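You operate a simulated robot arm through the tools that you are given. There is no shell and no other tool. Be economical: measure what you need, move in short steps, check, and stop when the job is done.

You are at the controls of a simulated two-armed robot. One attempt, no reset.

JOB
Roll the lint off the blue jacket and do it up.
Fine: pocket stud and zip; the roller goes back; the jacket stays where it lies. Set down upright: lint roller. What is to be rubbed or washed off counts as gone when no trace of it is left.

Only the result counts: the job must be done as asked and must still hold three seconds after the hand-in. Knocking over, shifting, dropping, spilling or breaking anything else fails it.

ROBOT AND FRAMES
Two 7-joint arms with two-finger parallel grippers on one trunk, on a base that drives. Base frame: it is fixed to the floor where the robot stands at the start and does not move with it; the origin is under the middle of the robot, x ahead of it, y to its left, z up; the surface under the hand at the start is at about z = 74. Lengths are in cm, angles in rad, forces in N, time in s.
The left shoulder is at the start at [2, 13.8, 145], the right one opposite. Places, roughly: hip pocket flap of the blue jacket [10, -10, 80]. Payload 1.57 kg a hand.
The TCP of each hand is the grasp point between the finger pads, 3 cm short of the fingertips. In the tool frame z runs along the fingers and y along their closing line. The gripper opens to 8 cm. The fingers are 1.7 cm wide and 1.2 cm thick; the gripper's body (4 by 8.2 cm) begins 8 cm behind the TCP.
Orientation is that of the tool frame in the base frame, as a unit quaternion [x, y, z, w]. With the fingers straight down and closing along the base's y, the tool's x points along the base's -x, its y along +y and its z along -z.

CONTROLS
- The arms move only by the tool drive_tool. It takes "left_rows", "right_rows" or both (then of equal length, played together; a hand with none holds still); each is one flat list of numbers, 6 for each row, row after row: the shift along the base's x, y, z in cm, then the turn, a rotation vector about the base's x, y, z in rad. In form: [tx, ty, tz, wx, wy, wz, tx, ty, tz, wx, wy, wz, ...]. A call has 1 to 10 rows; each row shifts and turns the commanded pose from where the row before left it. "left_claw" and "right_claw" are, for a hand that has rows, the gripper command, from -1 (shut) to 1 (fully open), values between in proportion, set as the call begins (left out, the last holds). A row lasts 0.2 s, in which the tool goes at most 5 cm and 0.15 rad; a call with a longer step from one row to the next is refused whole, and so is a gripper value outside its range. Where a pose cannot be reached the arm comes as near as it can. A force on the tool above 60 N (or 10 N above the force at the start of the call, whichever is more), or a blocked arm, ends the call early, and 0.2 s more pass. Each finger travels about 4.5 cm/s and halts on what it meets, pressing with about 26 N; the grip force reading is that of the motor and also rises with nothing between the fingers. The clock runs only during rows and for 0.2 s after the last one: add rows that do not move to give the fingers time. It gives the time, the measured TCP pose, the force on the tool (base axes), the opening and the grip force at its end, in the units of the frame above (readings bear some noise), with the torque about the TCP (base axes, N m) and any sound that the robot's microphone picked up, and new pictures: "show" is both (left out), scene, wrist or none (wrist: the cameras of the hands that moved).
- Cameras (640 x 400 px; columns grow to the right, rows downward): "scene" is now at [19.17, -0.18, 134.29]; the picture's right is [-0.01, -1.00, 0.00], its down [-0.50, 0.01, -0.87] and it looks along [0.87, -0.01, -0.50] (base axes); focal length 214 px, centre (320, 200). "left" rides on the left gripper at [7.2, 0.7, -12.2] in its tool frame; the picture's right is [-0.09, 1.00, 0.00], its down [-0.84, -0.08, -0.54] and it looks along [-0.54, -0.05, 0.84] (tool axes); focal length 238 px, centre (320, 200). "right" rides on the right gripper at [7.2, -0.7, -12.2] in its tool frame; the picture's right is [0.09, 1.00, 0.00], its down [-0.84, 0.08, -0.54] and it looks along [-0.54, 0.05, 0.84] (tool axes); focal length 238 px, centre (320, 200). There is no depth. A picture from a camera that has moved, and an enlarged one, comes with that camera's place and axes in the base frame and with its lens.
- slide_trunk(by): slides the trunk up (or, below 0, down) by that many cm; the arms and the scene camera ride with it, the base frame stays. It gives what a move gives, with no picture.
- roll_base(legs): drives the robot by 1 to 6 legs, each [ahead, left, turn to the left] in cm, cm and rad, along the robot's own axes; the way and the turn of a leg run together, so that a leg with both is an arc; at most 150 cm and 3.142 rad a leg. The arms and the cameras ride along, it lands a little off, and it stops where it bumps. It gives what a move gives, and a new picture of the scene camera.
- aim_head(pan, tilt): turns the head with the scene camera to pan (to the left, within 1.047 rad either way) and tilt (down, from -0.506 to 1.204), counted from straight ahead of the robot. It gives what a move gives, and a new picture of the scene camera.
- close_up(camera, box): a new picture of the part [left, top, right, bottom] of that camera's present view, enlarged. No time passes.
- finish_job(): hands the job in; it is judged then, once.

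Go step by step. Nothing tells you exact positions but the pictures and the camera data: compare them with the known pose of the tool, close in by small moves and look again before you grip or let go. The budget is 120 turns and 260 pictures, counting those below and the enlarged ones. Unless the task says otherwise, let go and move clear before handing in, and close with one line.

The tools are called after "Call:" by a JSON object that holds its "method" and its "body". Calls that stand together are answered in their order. drive_tool: Moves the arms, as the interface text tells. Its arguments: {"type":"object","properties":{"left_rows":{"type":"array"},"left_claw":{"type":"number"},"right_rows":{"type":"array"},"right_claw":{"type":"number"},"show":{"type":"string","enum":["both","scene","wrist","none"]}},"required":[]} The other tools are called the same way: slide_trunk (by) slides the trunk up or down; roll_base (legs) drives the base; aim_head (pan, tilt) turns the head that bears the scene camera; close_up (camera, box) takes an enlarged picture of a part of a camera's view; finish_job () hands the job in.

At the start:

```text
time: 0.0
left_eef_pos: [23.79, -0.73, 115.91]
left_ee_rot: [0.006, 1.0, 0.006, -0.004]
left_contact_force: [-53.4, 52.0, -77.2]
left_ft_torque: [-9.04, -13.59, -2.86]
left_opening: 8.01
left_gripper_force: 0.0
right_eef_pos: [23.49, -25.73, 112.0]
right_ee_rot: [0.0, 1.0, -0.001, 0.0]
right_contact_force: [0.3, 0.1, -0.5]
right_ft_torque: [-0.01, 0.01, 0.01]
right_opening: 8.02
right_gripper_force: 0.0
trunk travel left (down, up): [-82.5, 41.5]
robot x, y, heading: [0.45, 0.21, 0.001]
head pan, tilt: [0.054, 1.201]
```

scene: 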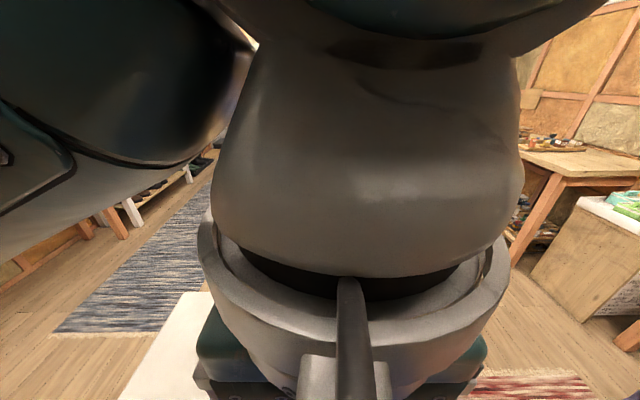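
right: 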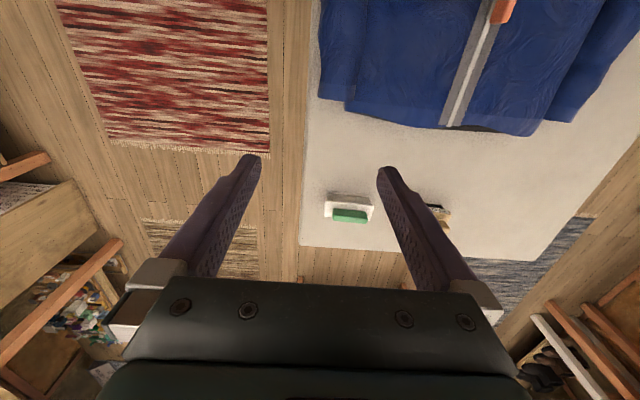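
left: 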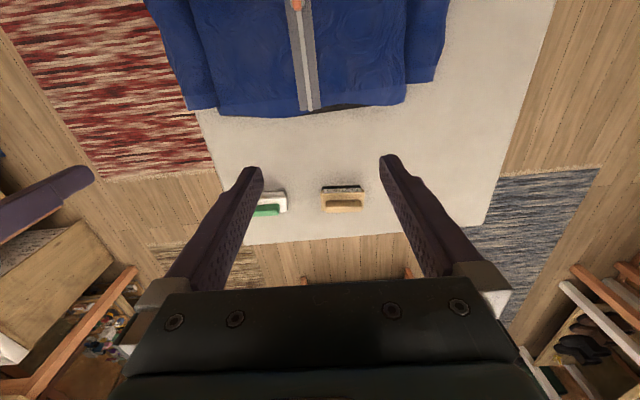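

The left hand sits right in front of the head and is pressing on something (a large force reading). The right wrist camera shows the jacket with its hem at about x = 27 and two brush-like items beyond it at about x = 48. I'll first move the left hand down and outward, clear of the head.

Call:
{"method": "drive_tool", "body": {"left_rows": [0, 1, -1, 0, 0, 0, 0, 2, -1.5, 0, 0, 0, 0, 3, -1, 0, 0, 0, 0, 4, 0, 0, 0, 0, 0, 4, 0, 0, 0, 0, 0, 4, 0, 0, 0, 0, 0, 4, 0, 0, 0, 0], "show": "both"}}

```text
time: 1.6
left_eef_pos: [23.86, 20.84, 112.5]
left_ee_rot: [0.007, 1.0, 0.006, -0.003]
left_contact_force: [-0.5, -0.8, -0.2]
left_ft_torque: [0.01, 0.01, 0.0]
left_opening: 8.02
left_gripper_force: 0.0
right_eef_pos: [23.6, -25.66, 111.99]
right_ee_rot: [0.0, 1.0, -0.001, -0.001]
right_contact_force: [-0.3, 0.0, -0.4]
right_ft_torque: [0.01, 0.01, 0.01]
right_opening: 8.0
right_gripper_force: 0.0
trunk travel left (down, up): [-82.5, 41.5]
robot x, y, heading: [-0.32, -0.01, -0.003]
head pan, tilt: [0.054, 1.201]
camera scene: at [15.71, 0.24, 129.11], right [0.05, -1.0, 0.0], down [-0.93, -0.05, -0.36], along [0.36, 0.02, -0.93], focal length 214 px, centre (320, 200)
camera left: at [16.77, 21.71, 124.72], right [0.11, 0.99, 0.01], down [0.84, -0.1, 0.54], along [0.53, -0.05, -0.84], focal length 238 px, centre (320, 200)
```

scene: 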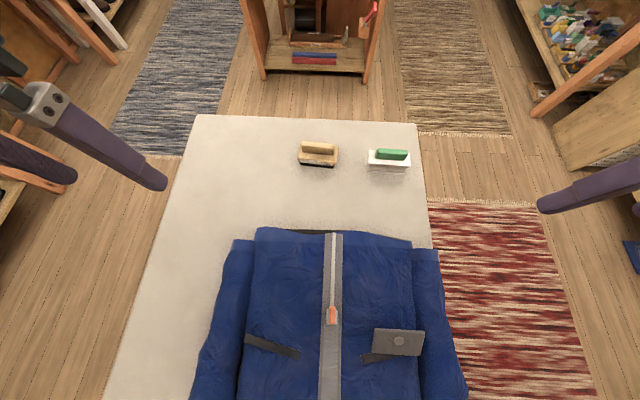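
left: 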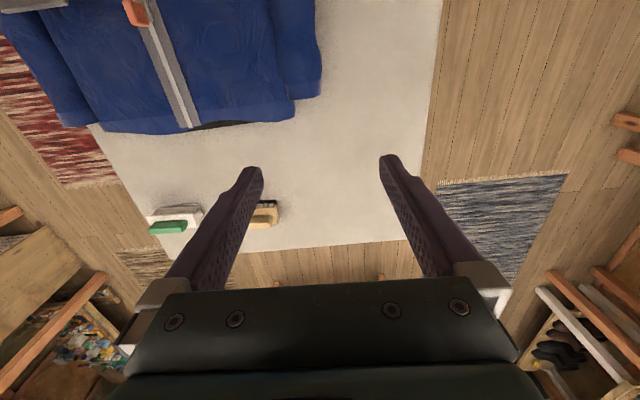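

The jacket and two brushes are now visible, but no lint roller yet. I'll look closer at the jacket and the rack ahead.

Call:
{"method": "close_up", "body": {"camera": "scene", "box": [180, 220, 480, 400]}}

Call:
{"method": "close_up", "body": {"camera": "scene", "box": [230, 0, 430, 180]}}

Call:
{"method": "aim_head", "body": {"pan": 0, "tilt": 0.5}}

```text
2.13 times, centred on (330, 310) of scene
camera zoom: at [15.71, 0.24, 129.11], right [0.05, -1.0, 0.0], down [-0.93, -0.05, -0.36], along [0.36, 0.02, -0.93], focal length 458 px, centre (299, -35)
```

zoom: 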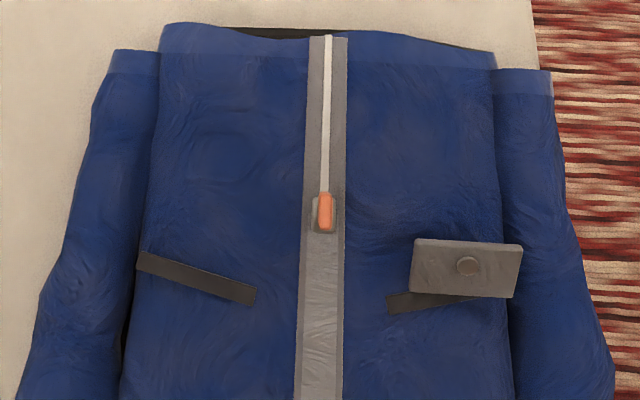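

```text
2.22 times, centred on (330, 90) of scene
camera zoom: at [15.71, 0.24, 129.11], right [0.05, -1.0, 0.0], down [-0.93, -0.05, -0.36], along [0.36, 0.02, -0.93], focal length 477 px, centre (298, 444)
```

zoom: 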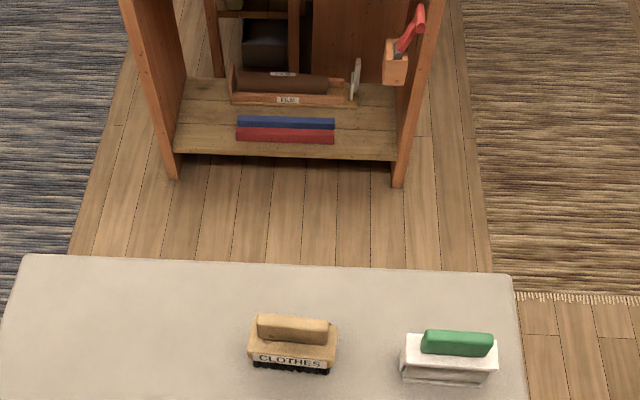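

```text
time: 2.7
left_eef_pos: [23.9, 20.99, 112.61]
left_ee_rot: [0.007, 1.0, 0.006, -0.004]
left_contact_force: [1.0, -0.5, 0.2]
left_ft_torque: [0.03, -0.04, 0.01]
left_opening: 8.0
left_gripper_force: 0.1
right_eef_pos: [23.62, -25.64, 112.01]
right_ee_rot: [0.0, 1.0, -0.001, 0.0]
right_contact_force: [0.3, 0.4, -0.7]
right_ft_torque: [-0.01, 0.02, -0.05]
right_opening: 8.02
right_gripper_force: 0.1
trunk travel left (down, up): [-82.5, 41.5]
robot x, y, heading: [-0.15, -0.13, -0.002]
head pan, tilt: [0.0, 0.499]
camera scene: at [19.22, -0.06, 134.47], right [0.0, -1.0, 0.0], down [-0.48, 0.0, -0.88], along [0.88, 0.0, -0.48], focal length 214 px, centre (320, 200)
```

scene: 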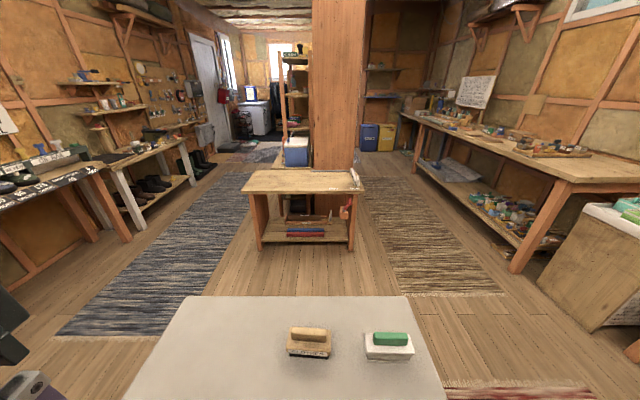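

The small stand ahead has something with a red handle hung at its side; I need to identify the lint roller. I'll take close-ups and look to both sides.

Call:
{"method": "close_up", "body": {"camera": "scene", "box": [230, 160, 380, 254]}}

Call:
{"method": "close_up", "body": {"camera": "scene", "box": [400, 90, 640, 240]}}

Call:
{"method": "close_up", "body": {"camera": "scene", "box": [0, 50, 230, 230]}}

Call:
{"method": "aim_head", "body": {"pan": -0.9, "tilt": 0.5}}

Call:
{"method": "aim_head", "body": {"pan": 0.9, "tilt": 0.5}}

```text
4.26 times, centred on (305, 207) of scene
camera zoom: at [19.22, -0.06, 134.47], right [0.0, -1.0, 0.0], down [-0.48, 0.0, -0.88], along [0.88, 0.0, -0.48], focal length 913 px, centre (384, 170)
```

zoom: 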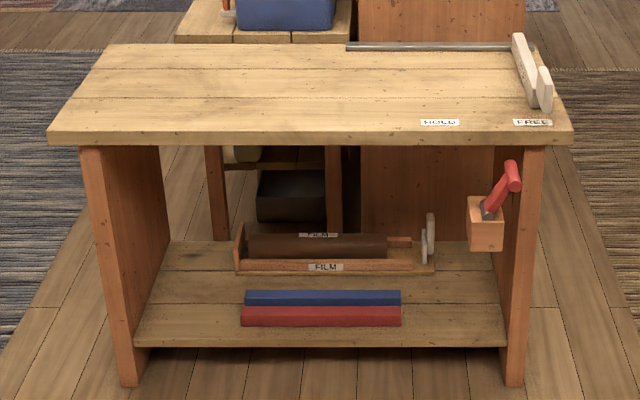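

```text
2.67 times, centred on (520, 165) of scene
camera zoom: at [19.22, -0.06, 134.47], right [0.0, -1.0, 0.0], down [-0.48, 0.0, -0.88], along [0.88, 0.0, -0.48], focal length 572 px, centre (-213, 293)
```

zoom: 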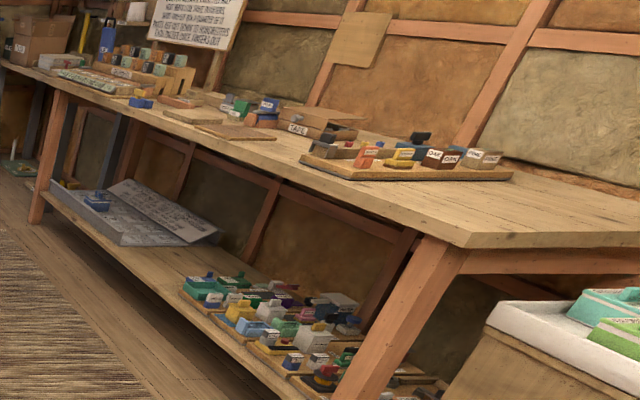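

```text
2.22 times, centred on (115, 140) of scene
camera zoom: at [19.22, -0.06, 134.47], right [0.0, -1.0, 0.0], down [-0.48, 0.0, -0.88], along [0.88, 0.0, -0.48], focal length 477 px, centre (776, 333)
```

zoom: 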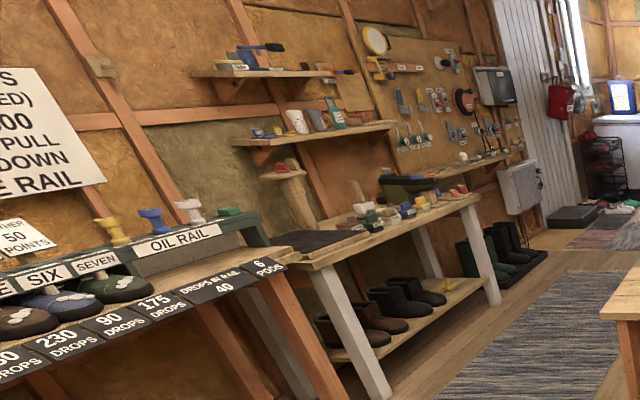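

```text
time: 3.9
left_eef_pos: [24.03, 21.01, 112.53]
left_ee_rot: [0.006, 1.0, 0.006, -0.003]
left_contact_force: [-0.3, -0.5, 0.5]
left_ft_torque: [0.0, 0.0, 0.0]
left_opening: 7.99
left_gripper_force: 0.0
right_eef_pos: [23.59, -25.56, 112.0]
right_ee_rot: [0.0, 1.0, 0.0, 0.0]
right_contact_force: [-0.2, 0.1, -0.3]
right_ft_torque: [0.0, -0.02, 0.01]
right_opening: 8.0
right_gripper_force: 0.1
trunk travel left (down, up): [-82.5, 41.5]
robot x, y, heading: [0.03, -0.4, 0.0]
head pan, tilt: [-0.901, 0.499]
camera scene: at [15.78, -7.19, 134.48], right [-0.78, -0.62, 0.0], down [-0.3, 0.37, -0.88], along [0.55, -0.69, -0.48], focal length 214 px, centre (320, 200)
```

scene: 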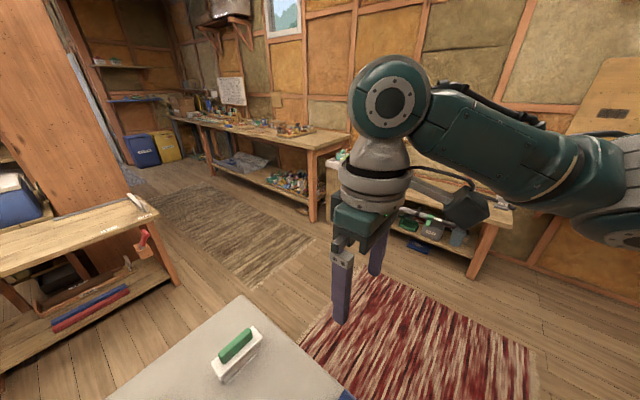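

```text
time: 5.7
left_eef_pos: [23.9, 20.99, 112.53]
left_ee_rot: [0.006, 1.0, 0.007, -0.003]
left_contact_force: [-1.4, 0.5, -0.3]
left_ft_torque: [0.0, -0.01, -0.03]
left_opening: 8.01
left_gripper_force: 0.0
right_eef_pos: [23.65, -25.62, 112.04]
right_ee_rot: [-0.001, 1.0, -0.001, 0.0]
right_contact_force: [-0.8, -0.6, 0.0]
right_ft_torque: [0.0, 0.02, 0.0]
right_opening: 8.02
right_gripper_force: 0.0
trunk travel left (down, up): [-82.5, 41.5]
robot x, y, heading: [0.22, -0.06, 0.006]
head pan, tilt: [0.901, 0.499]
camera scene: at [15.78, 7.07, 134.48], right [0.78, -0.62, 0.0], down [-0.3, -0.38, -0.88], along [0.55, 0.69, -0.48], focal length 214 px, centre (320, 200)
```

scene: 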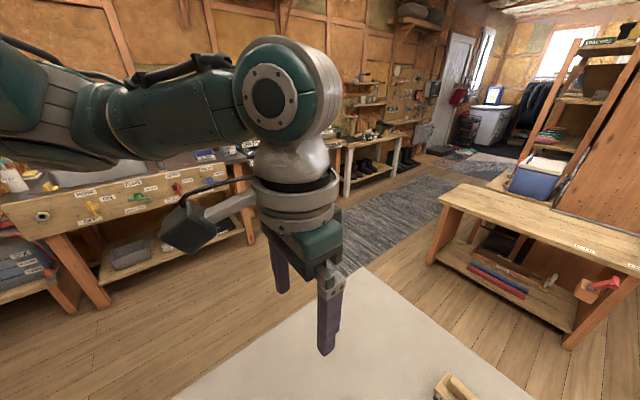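

No roller in these views; it may lie nearer the jacket's collar, under the robot. I'll back up with the head looking down to see the whole table.

Call:
{"method": "aim_head", "body": {"pan": 0, "tilt": 0.95}}

Call:
{"method": "roll_base", "body": {"legs": [[-50, 0, 0]]}}

```text
time: 6.9
left_eef_pos: [23.98, 21.1, 112.54]
left_ee_rot: [0.006, 1.0, 0.006, -0.003]
left_contact_force: [0.4, -0.3, 0.0]
left_ft_torque: [0.03, 0.04, 0.01]
left_opening: 8.01
left_gripper_force: 0.0
right_eef_pos: [23.71, -25.6, 112.11]
right_ee_rot: [0.0, 1.0, -0.001, 0.0]
right_contact_force: [-0.4, -0.5, -0.1]
right_ft_torque: [0.02, 0.04, -0.01]
right_opening: 8.01
right_gripper_force: 0.1
trunk travel left (down, up): [-82.5, 41.5]
robot x, y, heading: [0.03, 0.17, 0.0]
head pan, tilt: [0.0, 0.949]
camera scene: at [17.4, -0.05, 130.74], right [0.0, -1.0, 0.0], down [-0.81, 0.0, -0.58], along [0.58, 0.0, -0.81], focal length 214 px, centre (320, 200)
```

scene: 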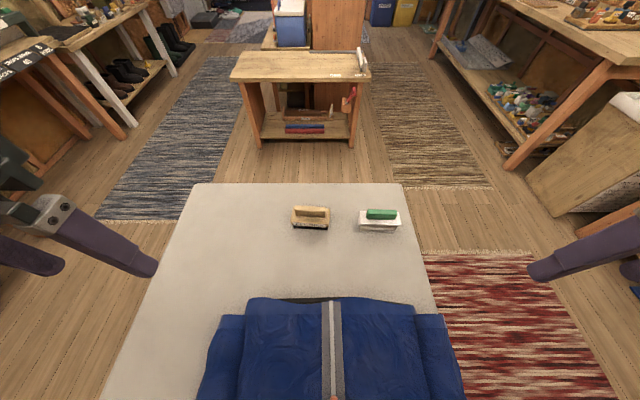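

```text
time: 9.8
left_eef_pos: [-26.18, 20.91, 112.56]
left_ee_rot: [0.006, 1.0, 0.006, -0.004]
left_contact_force: [0.0, 0.4, 0.1]
left_ft_torque: [0.0, 0.02, 0.0]
left_opening: 8.03
left_gripper_force: 0.1
right_eef_pos: [-26.38, -25.7, 112.12]
right_ee_rot: [0.0, 1.0, -0.001, 0.0]
right_contact_force: [0.0, -1.0, -0.3]
right_ft_torque: [-0.04, -0.01, 0.0]
right_opening: 7.99
right_gripper_force: 0.1
trunk travel left (down, up): [-82.5, 41.5]
robot x, y, heading: [-49.94, -0.05, -0.001]
head pan, tilt: [0.0, 0.949]
camera scene: at [-32.67, -0.06, 130.73], right [0.0, -1.0, 0.0], down [-0.81, 0.0, -0.58], along [0.58, 0.0, -0.81], focal length 214 px, centre (320, 200)
```

scene: 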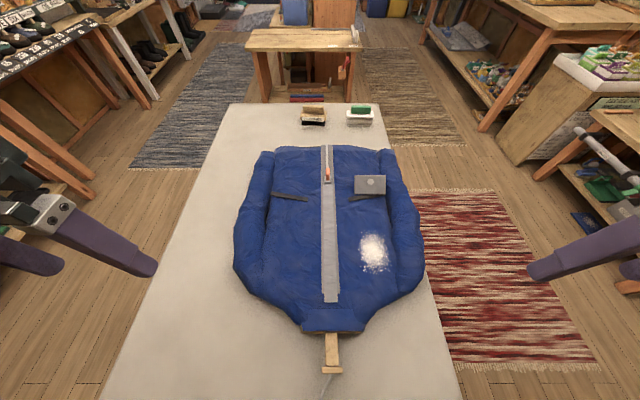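

The lint patch is on the right chest. At the right of the picture there's a bench with a white rod-like item, so I'll zoom there.

Call:
{"method": "close_up", "body": {"camera": "scene", "box": [540, 40, 640, 240]}}

Call:
{"method": "close_up", "body": {"camera": "scene", "box": [220, 130, 440, 400]}}

Call:
{"method": "aim_head", "body": {"pan": -0.9, "tilt": 0.6}}

Call:
{"method": "aim_head", "body": {"pan": 0.9, "tilt": 0.6}}

```text
2.00 times, centred on (590, 140) of scene
camera zoom: at [-32.67, -0.06, 130.73], right [0.0, -1.0, 0.0], down [-0.81, 0.0, -0.58], along [0.58, 0.0, -0.81], focal length 429 px, centre (-220, 320)
```

zoom: 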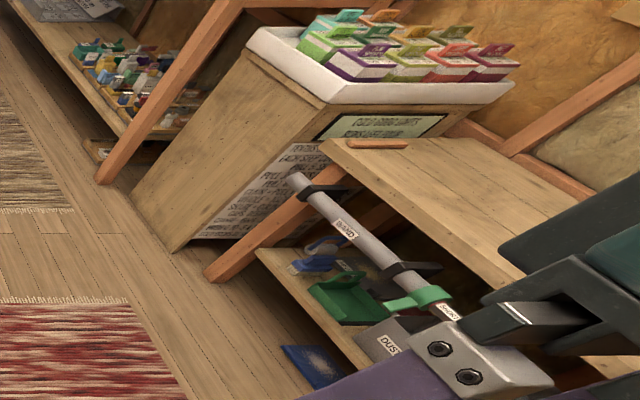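

```text
1.48 times, centred on (330, 265) of scene
camera zoom: at [-32.67, -0.06, 130.73], right [0.0, -1.0, 0.0], down [-0.81, 0.0, -0.58], along [0.58, 0.0, -0.81], focal length 318 px, centre (305, 104)
```

zoom: 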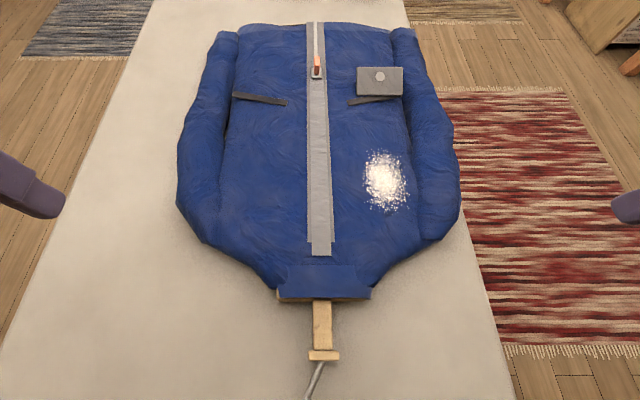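

```text
time: 11.0
left_eef_pos: [-26.06, 21.16, 112.54]
left_ee_rot: [0.006, 1.0, 0.006, -0.003]
left_contact_force: [0.5, -0.3, 0.5]
left_ft_torque: [-0.02, -0.02, 0.0]
left_opening: 8.01
left_gripper_force: 0.1
right_eef_pos: [-26.47, -25.69, 111.89]
right_ee_rot: [0.0, 1.0, -0.001, 0.0]
right_contact_force: [0.2, -0.2, -0.2]
right_ft_torque: [0.0, -0.02, -0.02]
right_opening: 7.99
right_gripper_force: 0.1
trunk travel left (down, up): [-82.5, 41.5]
robot x, y, heading: [-50.01, 0.07, -0.002]
head pan, tilt: [-0.901, 0.6]
camera scene: at [-34.45, -6.98, 133.57], right [-0.78, -0.62, 0.0], down [-0.35, 0.44, -0.82], along [0.51, -0.65, -0.57], focal length 214 px, centre (320, 200)
```

scene: 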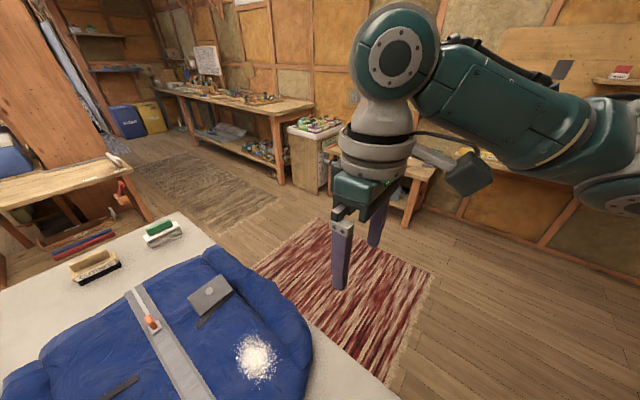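

```text
time: 12.8
left_eef_pos: [-26.04, 21.03, 112.45]
left_ee_rot: [0.006, 1.0, 0.006, -0.003]
left_contact_force: [-0.1, -0.1, 0.2]
left_ft_torque: [0.01, 0.03, -0.03]
left_opening: 8.01
left_gripper_force: 0.1
right_eef_pos: [-26.52, -25.64, 111.94]
right_ee_rot: [0.0, 1.0, -0.001, 0.0]
right_contact_force: [0.0, 0.2, 1.1]
right_ft_torque: [0.0, -0.02, 0.02]
right_opening: 8.0
right_gripper_force: 0.0
trunk travel left (down, up): [-82.5, 41.5]
robot x, y, heading: [-50.02, 0.09, -0.001]
head pan, tilt: [0.901, 0.6]
camera scene: at [-34.45, 6.86, 133.57], right [0.78, -0.62, 0.0], down [-0.35, -0.44, -0.83], along [0.51, 0.65, -0.56], focal length 214 px, centre (320, 200)
```

scene: 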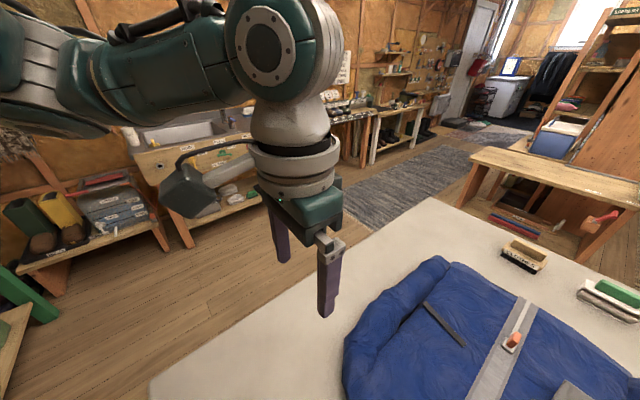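

Still no roller. I'll turn in place to look over the rest of the room.

Call:
{"method": "aim_head", "body": {"pan": 0, "tilt": 0.5}}

Call:
{"method": "roll_base", "body": {"legs": [[0, 0, 1.57]]}}

Call:
{"method": "roll_base", "body": {"legs": [[0, 0, 1.57]]}}

Call:
{"method": "roll_base", "body": {"legs": [[0, 0, 1.57]]}}

```text
time: 14.0
left_eef_pos: [-26.03, 20.98, 112.59]
left_ee_rot: [0.006, 1.0, 0.007, -0.003]
left_contact_force: [-0.2, 0.3, -0.4]
left_ft_torque: [-0.03, 0.01, -0.01]
left_opening: 7.98
left_gripper_force: 0.1
right_eef_pos: [-26.49, -25.69, 112.01]
right_ee_rot: [0.0, 1.0, -0.001, 0.0]
right_contact_force: [0.4, -0.9, 0.2]
right_ft_torque: [-0.04, 0.05, -0.02]
right_opening: 7.99
right_gripper_force: 0.1
trunk travel left (down, up): [-82.5, 41.5]
robot x, y, heading: [-50.43, -0.19, 0.006]
head pan, tilt: [0.0, 0.499]
camera scene: at [-30.84, -0.05, 134.48], right [0.0, -1.0, 0.0], down [-0.48, 0.0, -0.88], along [0.88, 0.0, -0.48], focal length 214 px, centre (320, 200)
```

scene: 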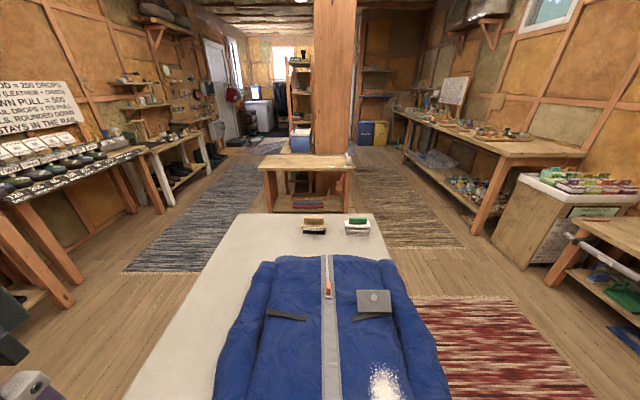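

```text
time: 18.2
left_eef_pos: [-70.79, 24.14, 112.35]
left_ee_rot: [-0.698, 0.716, 0.001, -0.006]
left_contact_force: [0.5, 0.1, 0.0]
left_ft_torque: [-0.02, 0.03, 0.02]
left_opening: 7.98
left_gripper_force: 0.2
right_eef_pos: [-23.98, 23.3, 112.04]
right_ee_rot: [-0.702, 0.712, 0.0, 0.001]
right_contact_force: [0.5, 0.9, 0.1]
right_ft_torque: [-0.01, 0.01, 0.04]
right_opening: 7.99
right_gripper_force: 0.0
trunk travel left (down, up): [-82.5, 41.5]
robot x, y, heading: [-49.99, -0.02, 1.56]
head pan, tilt: [0.0, 0.499]
camera scene: at [-49.67, 19.02, 134.48], right [1.0, -0.01, 0.0], down [-0.01, -0.48, -0.88], along [0.01, 0.88, -0.48], focal length 214 px, centre (320, 200)
```

scene: 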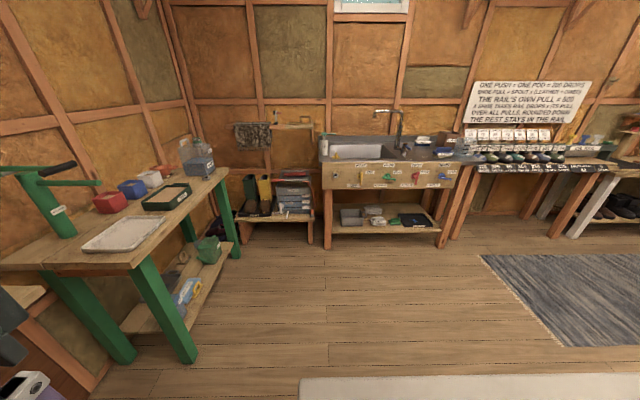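

```text
time: 22.5
left_eef_pos: [-73.49, -21.64, 112.49]
left_ee_rot: [1.0, 0.006, 0.003, 0.007]
left_contact_force: [-0.6, 0.3, -0.4]
left_ft_torque: [0.01, 0.0, -0.01]
left_opening: 8.01
left_gripper_force: 0.0
right_eef_pos: [-74.44, 25.16, 112.09]
right_ee_rot: [1.0, 0.011, -0.001, -0.001]
right_contact_force: [-0.5, 0.7, 0.9]
right_ft_torque: [-0.01, 0.01, 0.0]
right_opening: 7.98
right_gripper_force: 0.1
trunk travel left (down, up): [-82.5, 41.5]
robot x, y, heading: [-49.99, -0.18, -3.117]
head pan, tilt: [0.0, 0.499]
camera scene: at [-69.0, -0.49, 134.48], right [-0.02, 1.0, 0.0], down [0.48, 0.01, -0.88], along [-0.88, -0.02, -0.48], focal length 214 px, centre (320, 200)
```

scene: 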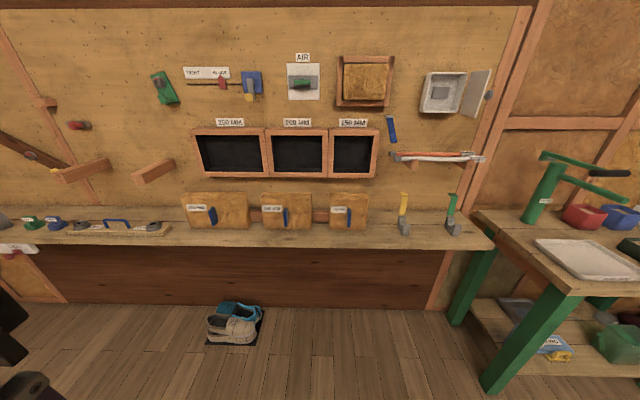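

```text
time: 26.8
left_eef_pos: [-27.91, -22.95, 112.48]
left_ee_rot: [0.696, 0.718, 0.007, 0.0]
left_contact_force: [0.3, 0.2, 0.3]
left_ft_torque: [0.0, 0.0, -0.01]
left_opening: 7.98
left_gripper_force: 0.0
right_eef_pos: [-74.69, -24.72, 112.02]
right_ee_rot: [0.691, 0.723, -0.002, 0.001]
right_contact_force: [0.2, -0.3, -0.4]
right_ft_torque: [0.02, 0.0, -0.01]
right_opening: 8.02
right_gripper_force: 0.0
trunk travel left (down, up): [-82.5, 41.5]
robot x, y, heading: [-49.89, 0.3, -1.528]
head pan, tilt: [0.0, 0.499]
camera scene: at [-49.08, -19.12, 134.48], right [-1.0, -0.04, 0.0], down [-0.02, 0.48, -0.88], along [0.04, -0.88, -0.48], focal length 214 px, centre (320, 200)
```

scene: 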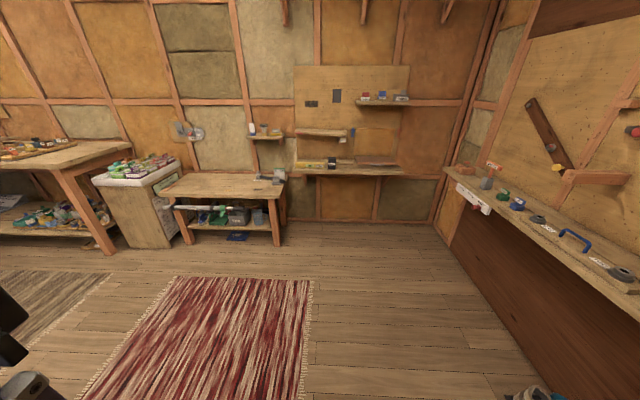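

Nothing obvious yet, so I'll zoom in on the candidate areas on this wall.

Call:
{"method": "close_up", "body": {"camera": "scene", "box": [150, 60, 310, 160]}}

Call:
{"method": "close_up", "body": {"camera": "scene", "box": [290, 60, 430, 180]}}

Call:
{"method": "close_up", "body": {"camera": "scene", "box": [90, 140, 290, 250]}}

Call:
{"method": "close_up", "body": {"camera": "scene", "box": [440, 90, 640, 290]}}

```text
4.00 times, centred on (230, 110) of scene
camera zoom: at [-49.08, -19.12, 134.48], right [-1.0, -0.04, 0.0], down [-0.02, 0.48, -0.88], along [0.04, -0.88, -0.48], focal length 858 px, centre (680, 560)
```

zoom: 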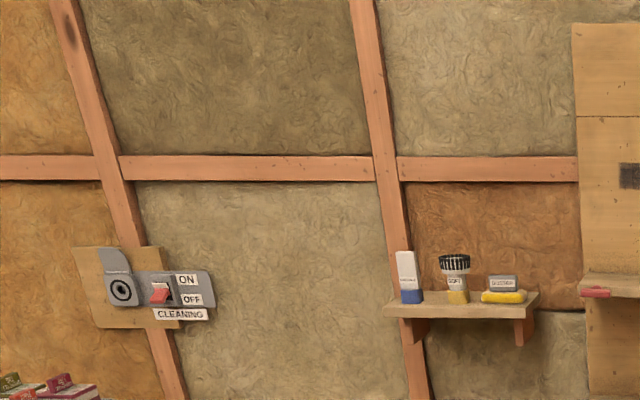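

```text
3.33 times, centred on (360, 120) of scene
camera zoom: at [-49.08, -19.12, 134.48], right [-1.0, -0.04, 0.0], down [-0.02, 0.48, -0.88], along [0.04, -0.88, -0.48], focal length 715 px, centre (187, 467)
```

zoom: 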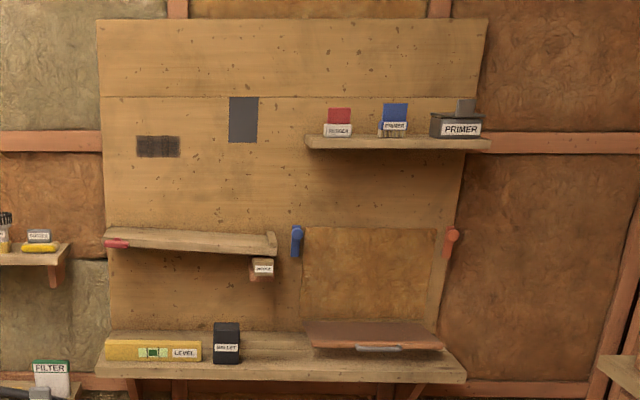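

```text
3.20 times, centred on (190, 195) of scene
camera zoom: at [-49.08, -19.12, 134.48], right [-1.0, -0.04, 0.0], down [-0.02, 0.48, -0.88], along [0.04, -0.88, -0.48], focal length 686 px, centre (736, 216)
```

zoom: 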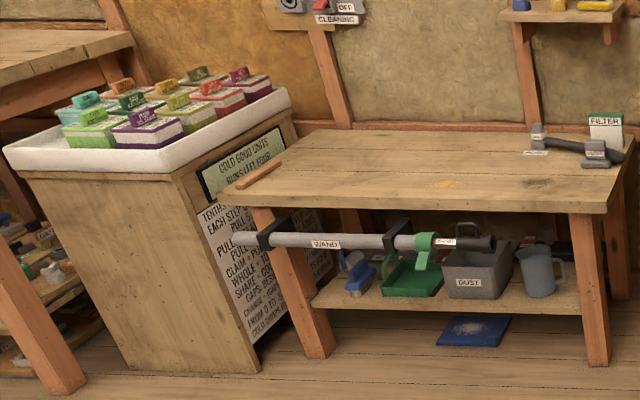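

```text
2.00 times, centred on (540, 190) of scene
camera zoom: at [-49.08, -19.12, 134.48], right [-1.0, -0.04, 0.0], down [-0.02, 0.48, -0.88], along [0.04, -0.88, -0.48], focal length 429 px, centre (-120, 220)
```

zoom: 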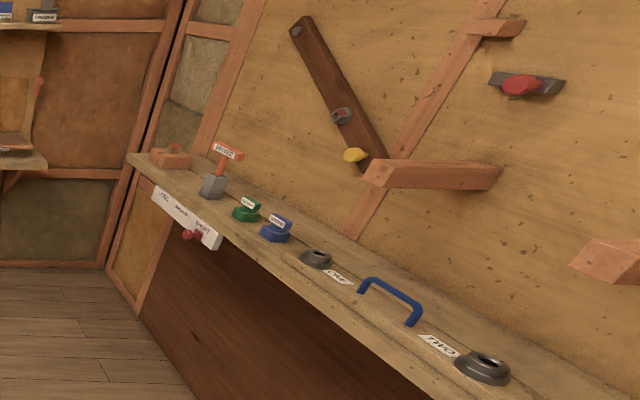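

The small shelf items here aren't clearly a lint roller. I'll drive down the left lane to look at the left wall's shelves and the far end of the room.

Call:
{"method": "roll_base", "body": {"legs": [[0, 0, 1.528], [0, 85, 0], [100, 0, 0]]}}

Call:
{"method": "close_up", "body": {"camera": "scene", "box": [0, 0, 320, 200]}}

Call:
{"method": "close_up", "body": {"camera": "scene", "box": [320, 0, 640, 200]}}

```text
time: 39.8
left_eef_pos: [72.77, 105.15, 112.52]
left_ee_rot: [0.01, 1.0, 0.006, -0.004]
left_contact_force: [0.8, -0.2, -0.2]
left_ft_torque: [-0.02, 0.0, 0.04]
left_opening: 8.0
left_gripper_force: 0.1
right_eef_pos: [72.09, 58.36, 111.95]
right_ee_rot: [0.002, 1.0, -0.001, 0.0]
right_contact_force: [0.0, -0.1, 0.0]
right_ft_torque: [0.05, 0.02, -0.03]
right_opening: 8.0
right_gripper_force: 0.0
trunk travel left (down, up): [-82.5, 41.5]
robot x, y, heading: [48.8, 84.27, -0.009]
head pan, tilt: [0.0, 0.499]
camera scene: at [67.93, 83.96, 134.48], right [-0.01, -1.0, 0.0], down [-0.48, 0.0, -0.88], along [0.88, -0.01, -0.48], focal length 214 px, centre (320, 200)
```

scene: 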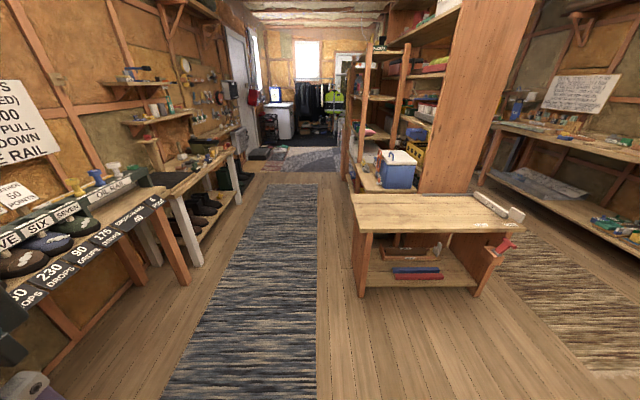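

```text
2.00 times, centred on (160, 100) of scene
camera zoom: at [67.93, 83.96, 134.48], right [-0.01, -1.0, 0.0], down [-0.48, 0.0, -0.88], along [0.88, -0.01, -0.48], focal length 429 px, centre (640, 400)
```

zoom: 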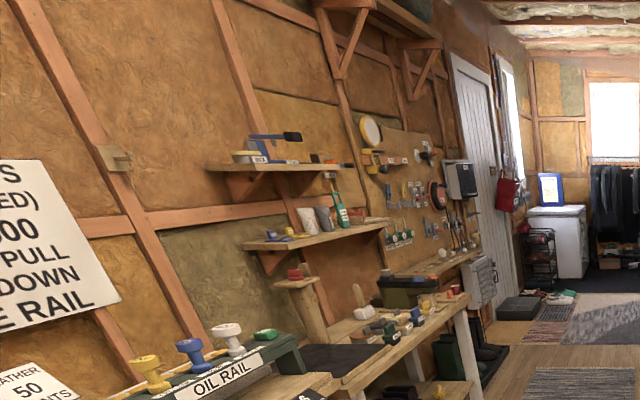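

```text
2.00 times, centred on (480, 100) of scene
camera zoom: at [67.93, 83.96, 134.48], right [-0.01, -1.0, 0.0], down [-0.48, 0.0, -0.88], along [0.88, -0.01, -0.48], focal length 429 px, centre (0, 400)
```

zoom: 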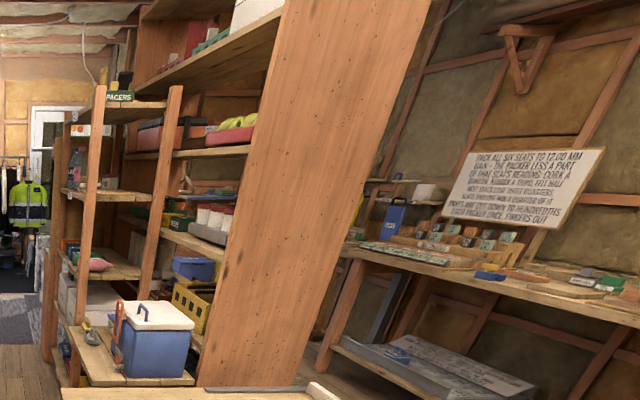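

The left shelves need a closer look. I'll drive on ahead and pan left.

Call:
{"method": "roll_base", "body": {"legs": [[60, 10, 0], [0, 0, 0.8]]}}

Call:
{"method": "close_up", "body": {"camera": "scene", "box": [120, 40, 440, 240]}}

Call:
{"method": "roll_base", "body": {"legs": [[0, 0, -1.2]]}}

Call:
{"method": "close_up", "body": {"camera": "scene", "box": [120, 0, 440, 200]}}

```text
time: 45.3
left_eef_pos: [110.26, 125.41, 112.51]
left_ee_rot: [-0.386, 0.922, 0.004, -0.005]
left_contact_force: [-0.9, -1.1, 0.8]
left_ft_torque: [-0.01, -0.02, 0.02]
left_opening: 7.99
left_gripper_force: 0.1
right_eef_pos: [143.92, 92.88, 112.07]
right_ee_rot: [-0.393, 0.92, 0.0, 0.001]
right_contact_force: [-0.2, 0.2, -0.1]
right_ft_torque: [0.0, 0.0, 0.01]
right_opening: 8.0
right_gripper_force: 0.1
trunk travel left (down, up): [-82.5, 41.5]
robot x, y, heading: [109.27, 93.83, 0.807]
head pan, tilt: [0.0, 0.499]
camera scene: at [122.27, 107.23, 134.48], right [0.72, -0.69, 0.0], down [-0.33, -0.35, -0.88], along [0.61, 0.63, -0.48], focal length 214 px, centre (320, 200)
```

scene: 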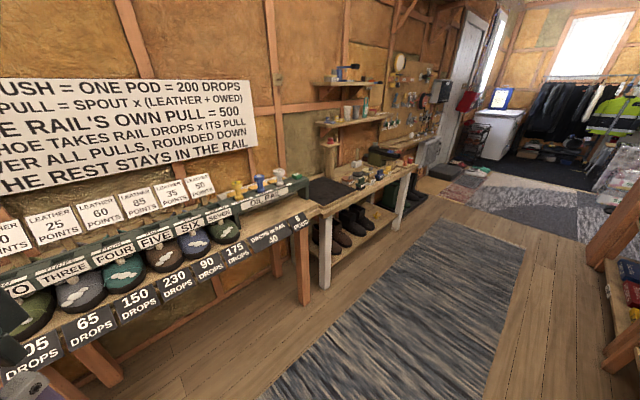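

```text
2.00 times, centred on (280, 140) of scene
camera zoom: at [122.27, 107.23, 134.48], right [0.72, -0.69, 0.0], down [-0.33, -0.35, -0.88], along [0.61, 0.63, -0.48], focal length 429 px, centre (400, 320)
```

zoom: 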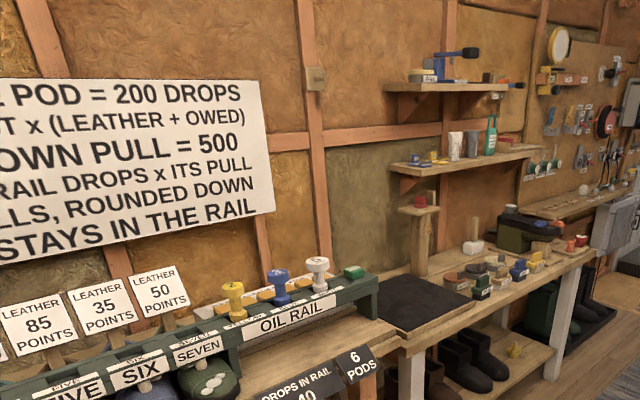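

```text
time: 48.7
left_eef_pos: [138.9, 104.27, 112.47]
left_ee_rot: [0.193, 0.981, 0.006, -0.003]
left_contact_force: [0.0, -0.1, 0.1]
left_ft_torque: [0.03, -0.01, -0.02]
left_opening: 7.99
left_gripper_force: 0.1
right_eef_pos: [121.64, 61.04, 112.01]
right_ee_rot: [0.186, 0.983, 0.0, 0.0]
right_contact_force: [0.4, 0.2, 0.0]
right_ft_torque: [0.01, 0.01, 0.02]
right_opening: 7.97
right_gripper_force: 0.1
trunk travel left (down, up): [-82.5, 41.5]
robot x, y, heading: [109.08, 93.59, -0.375]
head pan, tilt: [0.0, 0.499]
camera scene: at [126.82, 86.43, 134.48], right [-0.37, -0.93, 0.0], down [-0.45, 0.18, -0.88], along [0.82, -0.32, -0.48], focal length 214 px, centre (320, 200)
```

scene: 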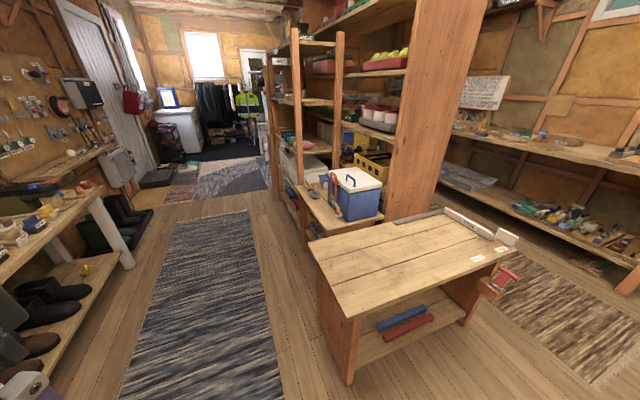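

```text
2.00 times, centred on (280, 100) of scene
camera zoom: at [126.82, 86.43, 134.48], right [-0.37, -0.93, 0.0], down [-0.45, 0.18, -0.88], along [0.82, -0.32, -0.48], focal length 429 px, centre (400, 400)
```

zoom: 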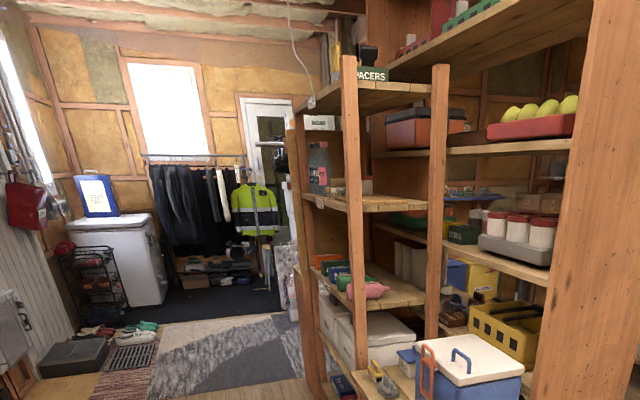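

I'll drive down toward the coat rail, where a lint roller might hang.

Call:
{"method": "roll_base", "body": {"legs": [[0, 0, 0.375], [130, 0, 0]]}}

Call:
{"method": "close_up", "body": {"camera": "scene", "box": [0, 40, 320, 240]}}

Call:
{"method": "close_up", "body": {"camera": "scene", "box": [320, 40, 640, 240]}}

Call:
{"method": "roll_base", "body": {"legs": [[0, 0, -1.2]]}}

```text
time: 56.4
left_eef_pos: [263.6, 114.71, 112.5]
left_ee_rot: [0.007, 1.0, 0.006, -0.003]
left_contact_force: [-0.2, 0.2, -0.2]
left_ft_torque: [0.0, 0.02, -0.03]
left_opening: 7.97
left_gripper_force: 0.1
right_eef_pos: [263.31, 67.96, 111.97]
right_ee_rot: [0.001, 1.0, 0.0, 0.0]
right_contact_force: [0.0, -0.1, 1.2]
right_ft_torque: [0.04, 0.02, 0.01]
right_opening: 8.02
right_gripper_force: 0.2
trunk travel left (down, up): [-82.5, 41.5]
robot x, y, heading: [239.55, 93.79, -0.003]
head pan, tilt: [0.0, 0.499]
camera scene: at [258.96, 93.57, 134.48], right [0.0, -1.0, 0.0], down [-0.48, 0.0, -0.88], along [0.88, 0.0, -0.48], focal length 214 px, centre (320, 200)
```

scene: 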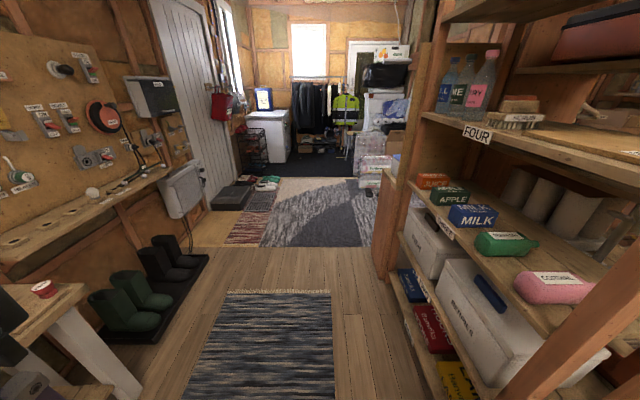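

```text
2.00 times, centred on (160, 140) of scene
camera zoom: at [258.96, 93.57, 134.48], right [0.0, -1.0, 0.0], down [-0.48, 0.0, -0.88], along [0.88, 0.0, -0.48], focal length 429 px, centre (640, 320)
```

zoom: 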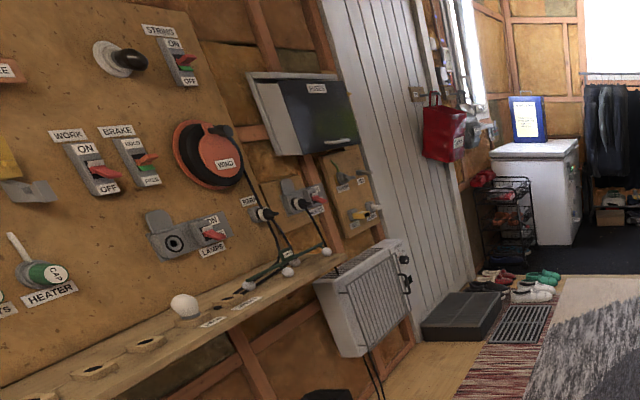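

```text
2.00 times, centred on (480, 140) of scene
camera zoom: at [258.96, 93.57, 134.48], right [0.0, -1.0, 0.0], down [-0.48, 0.0, -0.88], along [0.88, 0.0, -0.48], focal length 429 px, centre (0, 320)
```

zoom: 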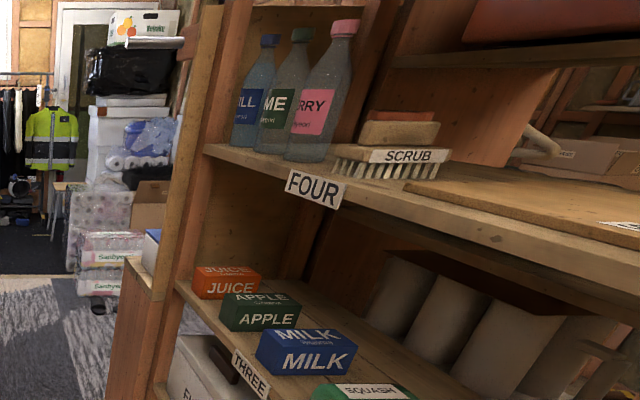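

```text
time: 59.8
left_eef_pos: [268.04, 79.11, 112.45]
left_ee_rot: [0.568, 0.823, 0.007, 0.0]
left_contact_force: [0.5, -0.3, -0.5]
left_ft_torque: [0.01, -0.01, 0.01]
left_opening: 8.0
left_gripper_force: 0.1
right_eef_pos: [224.58, 62.31, 112.07]
right_ee_rot: [0.563, 0.826, 0.0, -0.001]
right_contact_force: [0.3, -0.3, 0.0]
right_ft_torque: [-0.01, 0.01, -0.02]
right_opening: 8.02
right_gripper_force: 0.0
trunk travel left (down, up): [-82.5, 41.5]
robot x, y, heading: [239.8, 93.81, -1.201]
head pan, tilt: [0.0, 0.499]
camera scene: at [246.86, 75.84, 134.48], right [-0.93, -0.37, 0.0], down [-0.17, 0.45, -0.88], along [0.32, -0.82, -0.48], focal length 214 px, centre (320, 200)
```

scene: 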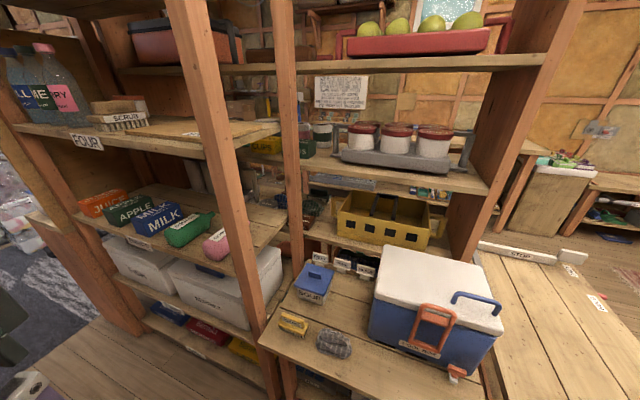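

Not here. I realise the near end of the jacket table (left of and beneath the robot's start) was never in view, so I'll drive back down the lane and look across the table from its left side.

Call:
{"method": "roll_base", "body": {"legs": [[0, 0, 1.2], [-140, 0, 0], [-120, 0, 0], [0, 0, -1.57]]}}

Call:
{"method": "aim_head", "body": {"pan": 0, "tilt": 0.8}}

```text
time: 79.3
left_eef_pos: [-3.06, 73.91, 112.37]
left_ee_rot: [0.723, 0.691, 0.007, 0.002]
left_contact_force: [-0.8, -0.5, 0.2]
left_ft_torque: [0.02, -0.01, 0.02]
left_opening: 8.01
left_gripper_force: 0.2
right_eef_pos: [-49.81, 75.78, 112.0]
right_ee_rot: [0.718, 0.696, -0.001, -0.001]
right_contact_force: [0.0, 0.4, 0.4]
right_ft_torque: [0.01, -0.06, -0.02]
right_opening: 7.97
right_gripper_force: 0.0
trunk travel left (down, up): [-82.5, 41.5]
robot x, y, heading: [-23.26, 98.5, -1.602]
head pan, tilt: [0.0, 0.499]
camera scene: at [-23.82, 79.38, 134.48], right [-1.0, 0.03, 0.0], down [0.02, 0.48, -0.88], along [-0.03, -0.88, -0.48], focal length 214 px, centre (320, 200)
```

scene: 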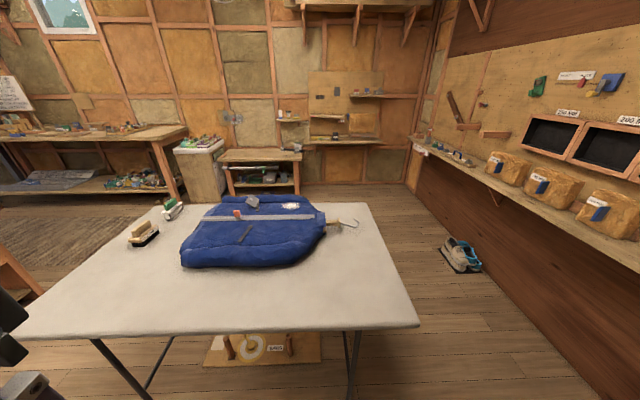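

```text
time: 80.2
left_eef_pos: [-3.16, 73.83, 112.51]
left_ee_rot: [0.723, 0.691, 0.007, 0.002]
left_contact_force: [0.8, 0.0, -0.6]
left_ft_torque: [0.0, 0.01, 0.01]
left_opening: 8.01
left_gripper_force: 0.1
right_eef_pos: [-49.73, 75.71, 112.06]
right_ee_rot: [0.718, 0.696, -0.001, 0.0]
right_contact_force: [1.1, 0.2, 0.7]
right_ft_torque: [0.01, 0.02, 0.01]
right_opening: 8.01
right_gripper_force: 0.1
trunk travel left (down, up): [-82.5, 41.5]
robot x, y, heading: [-23.28, 98.56, -1.604]
head pan, tilt: [0.0, 0.799]
camera scene: at [-23.78, 80.41, 131.89], right [-1.0, 0.03, 0.0], down [0.02, 0.72, -0.7], along [-0.02, -0.7, -0.72], focal length 214 px, centre (320, 200)
```

scene: 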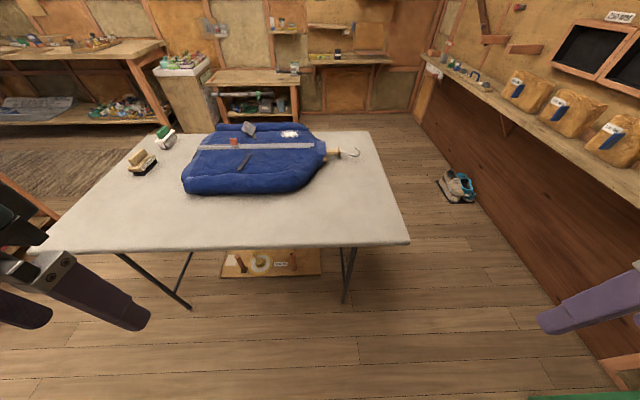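

There's a tray on the floor beneath the table with things standing on it. I'll zoom in.

Call:
{"method": "close_up", "body": {"camera": "scene", "box": [210, 225, 340, 300]}}

Call:
{"method": "aim_head", "body": {"pan": 0, "tilt": 0.5}}

Call:
{"method": "close_up", "body": {"camera": "scene", "box": [190, 310, 350, 400]}}

Call:
{"method": "close_up", "body": {"camera": "scene", "box": [200, 60, 400, 200]}}

```text
4.92 times, centred on (275, 262) of scene
camera zoom: at [-23.78, 80.41, 131.89], right [-1.0, 0.03, 0.0], down [0.02, 0.72, -0.7], along [-0.02, -0.7, -0.72], focal length 1056 px, centre (542, -108)
```

zoom: 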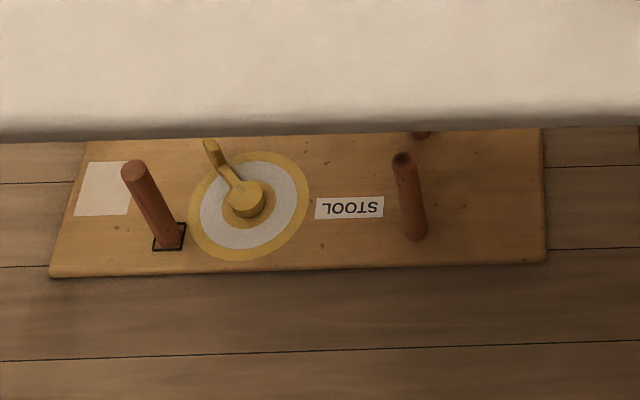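

```text
time: 81.0
left_eef_pos: [-3.05, 73.98, 112.28]
left_ee_rot: [0.723, 0.69, 0.007, 0.002]
left_contact_force: [0.5, -0.2, -0.4]
left_ft_torque: [-0.02, 0.0, 0.01]
left_opening: 8.0
left_gripper_force: 0.1
right_eef_pos: [-49.77, 75.83, 111.92]
right_ee_rot: [0.718, 0.696, 0.0, -0.001]
right_contact_force: [-0.2, -0.1, 0.3]
right_ft_torque: [0.0, -0.03, 0.0]
right_opening: 8.0
right_gripper_force: 0.1
trunk travel left (down, up): [-82.5, 41.5]
robot x, y, heading: [-23.43, 98.31, -1.605]
head pan, tilt: [0.0, 0.499]
camera scene: at [-23.82, 79.38, 134.47], right [-1.0, 0.03, 0.0], down [0.02, 0.48, -0.88], along [-0.03, -0.88, -0.48], focal length 214 px, centre (320, 200)
```

scene: 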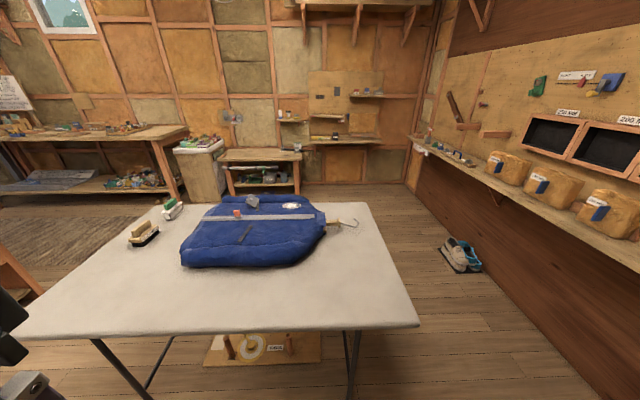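

```text
4.00 times, centred on (270, 355) of scene
camera zoom: at [-23.82, 79.38, 134.47], right [-1.0, 0.03, 0.0], down [0.02, 0.48, -0.88], along [-0.03, -0.88, -0.48], focal length 858 px, centre (520, -420)
```

zoom: 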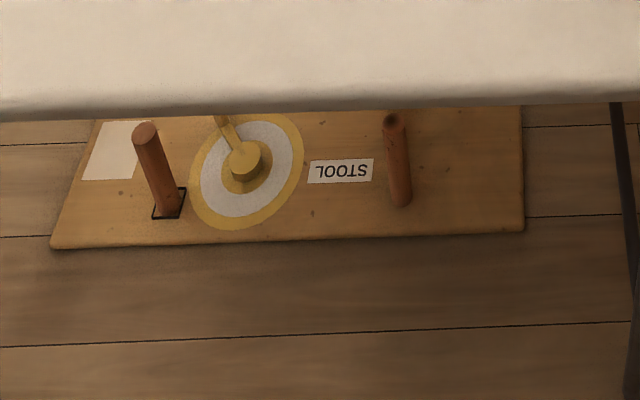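

```text
2.86 times, centred on (300, 130) of scene
camera zoom: at [-23.82, 79.38, 134.47], right [-1.0, 0.03, 0.0], down [0.02, 0.48, -0.88], along [-0.03, -0.88, -0.48], focal length 613 px, centre (377, 400)
```

zoom: 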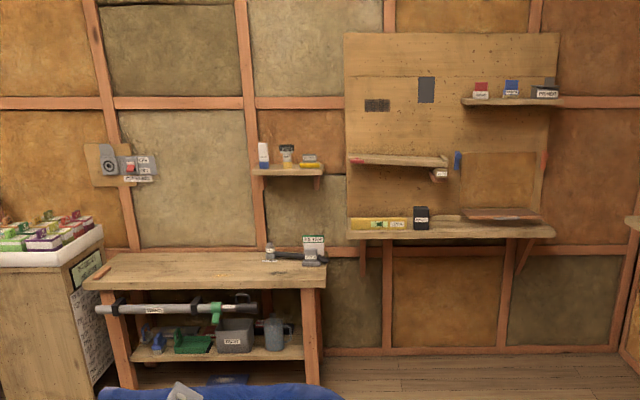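

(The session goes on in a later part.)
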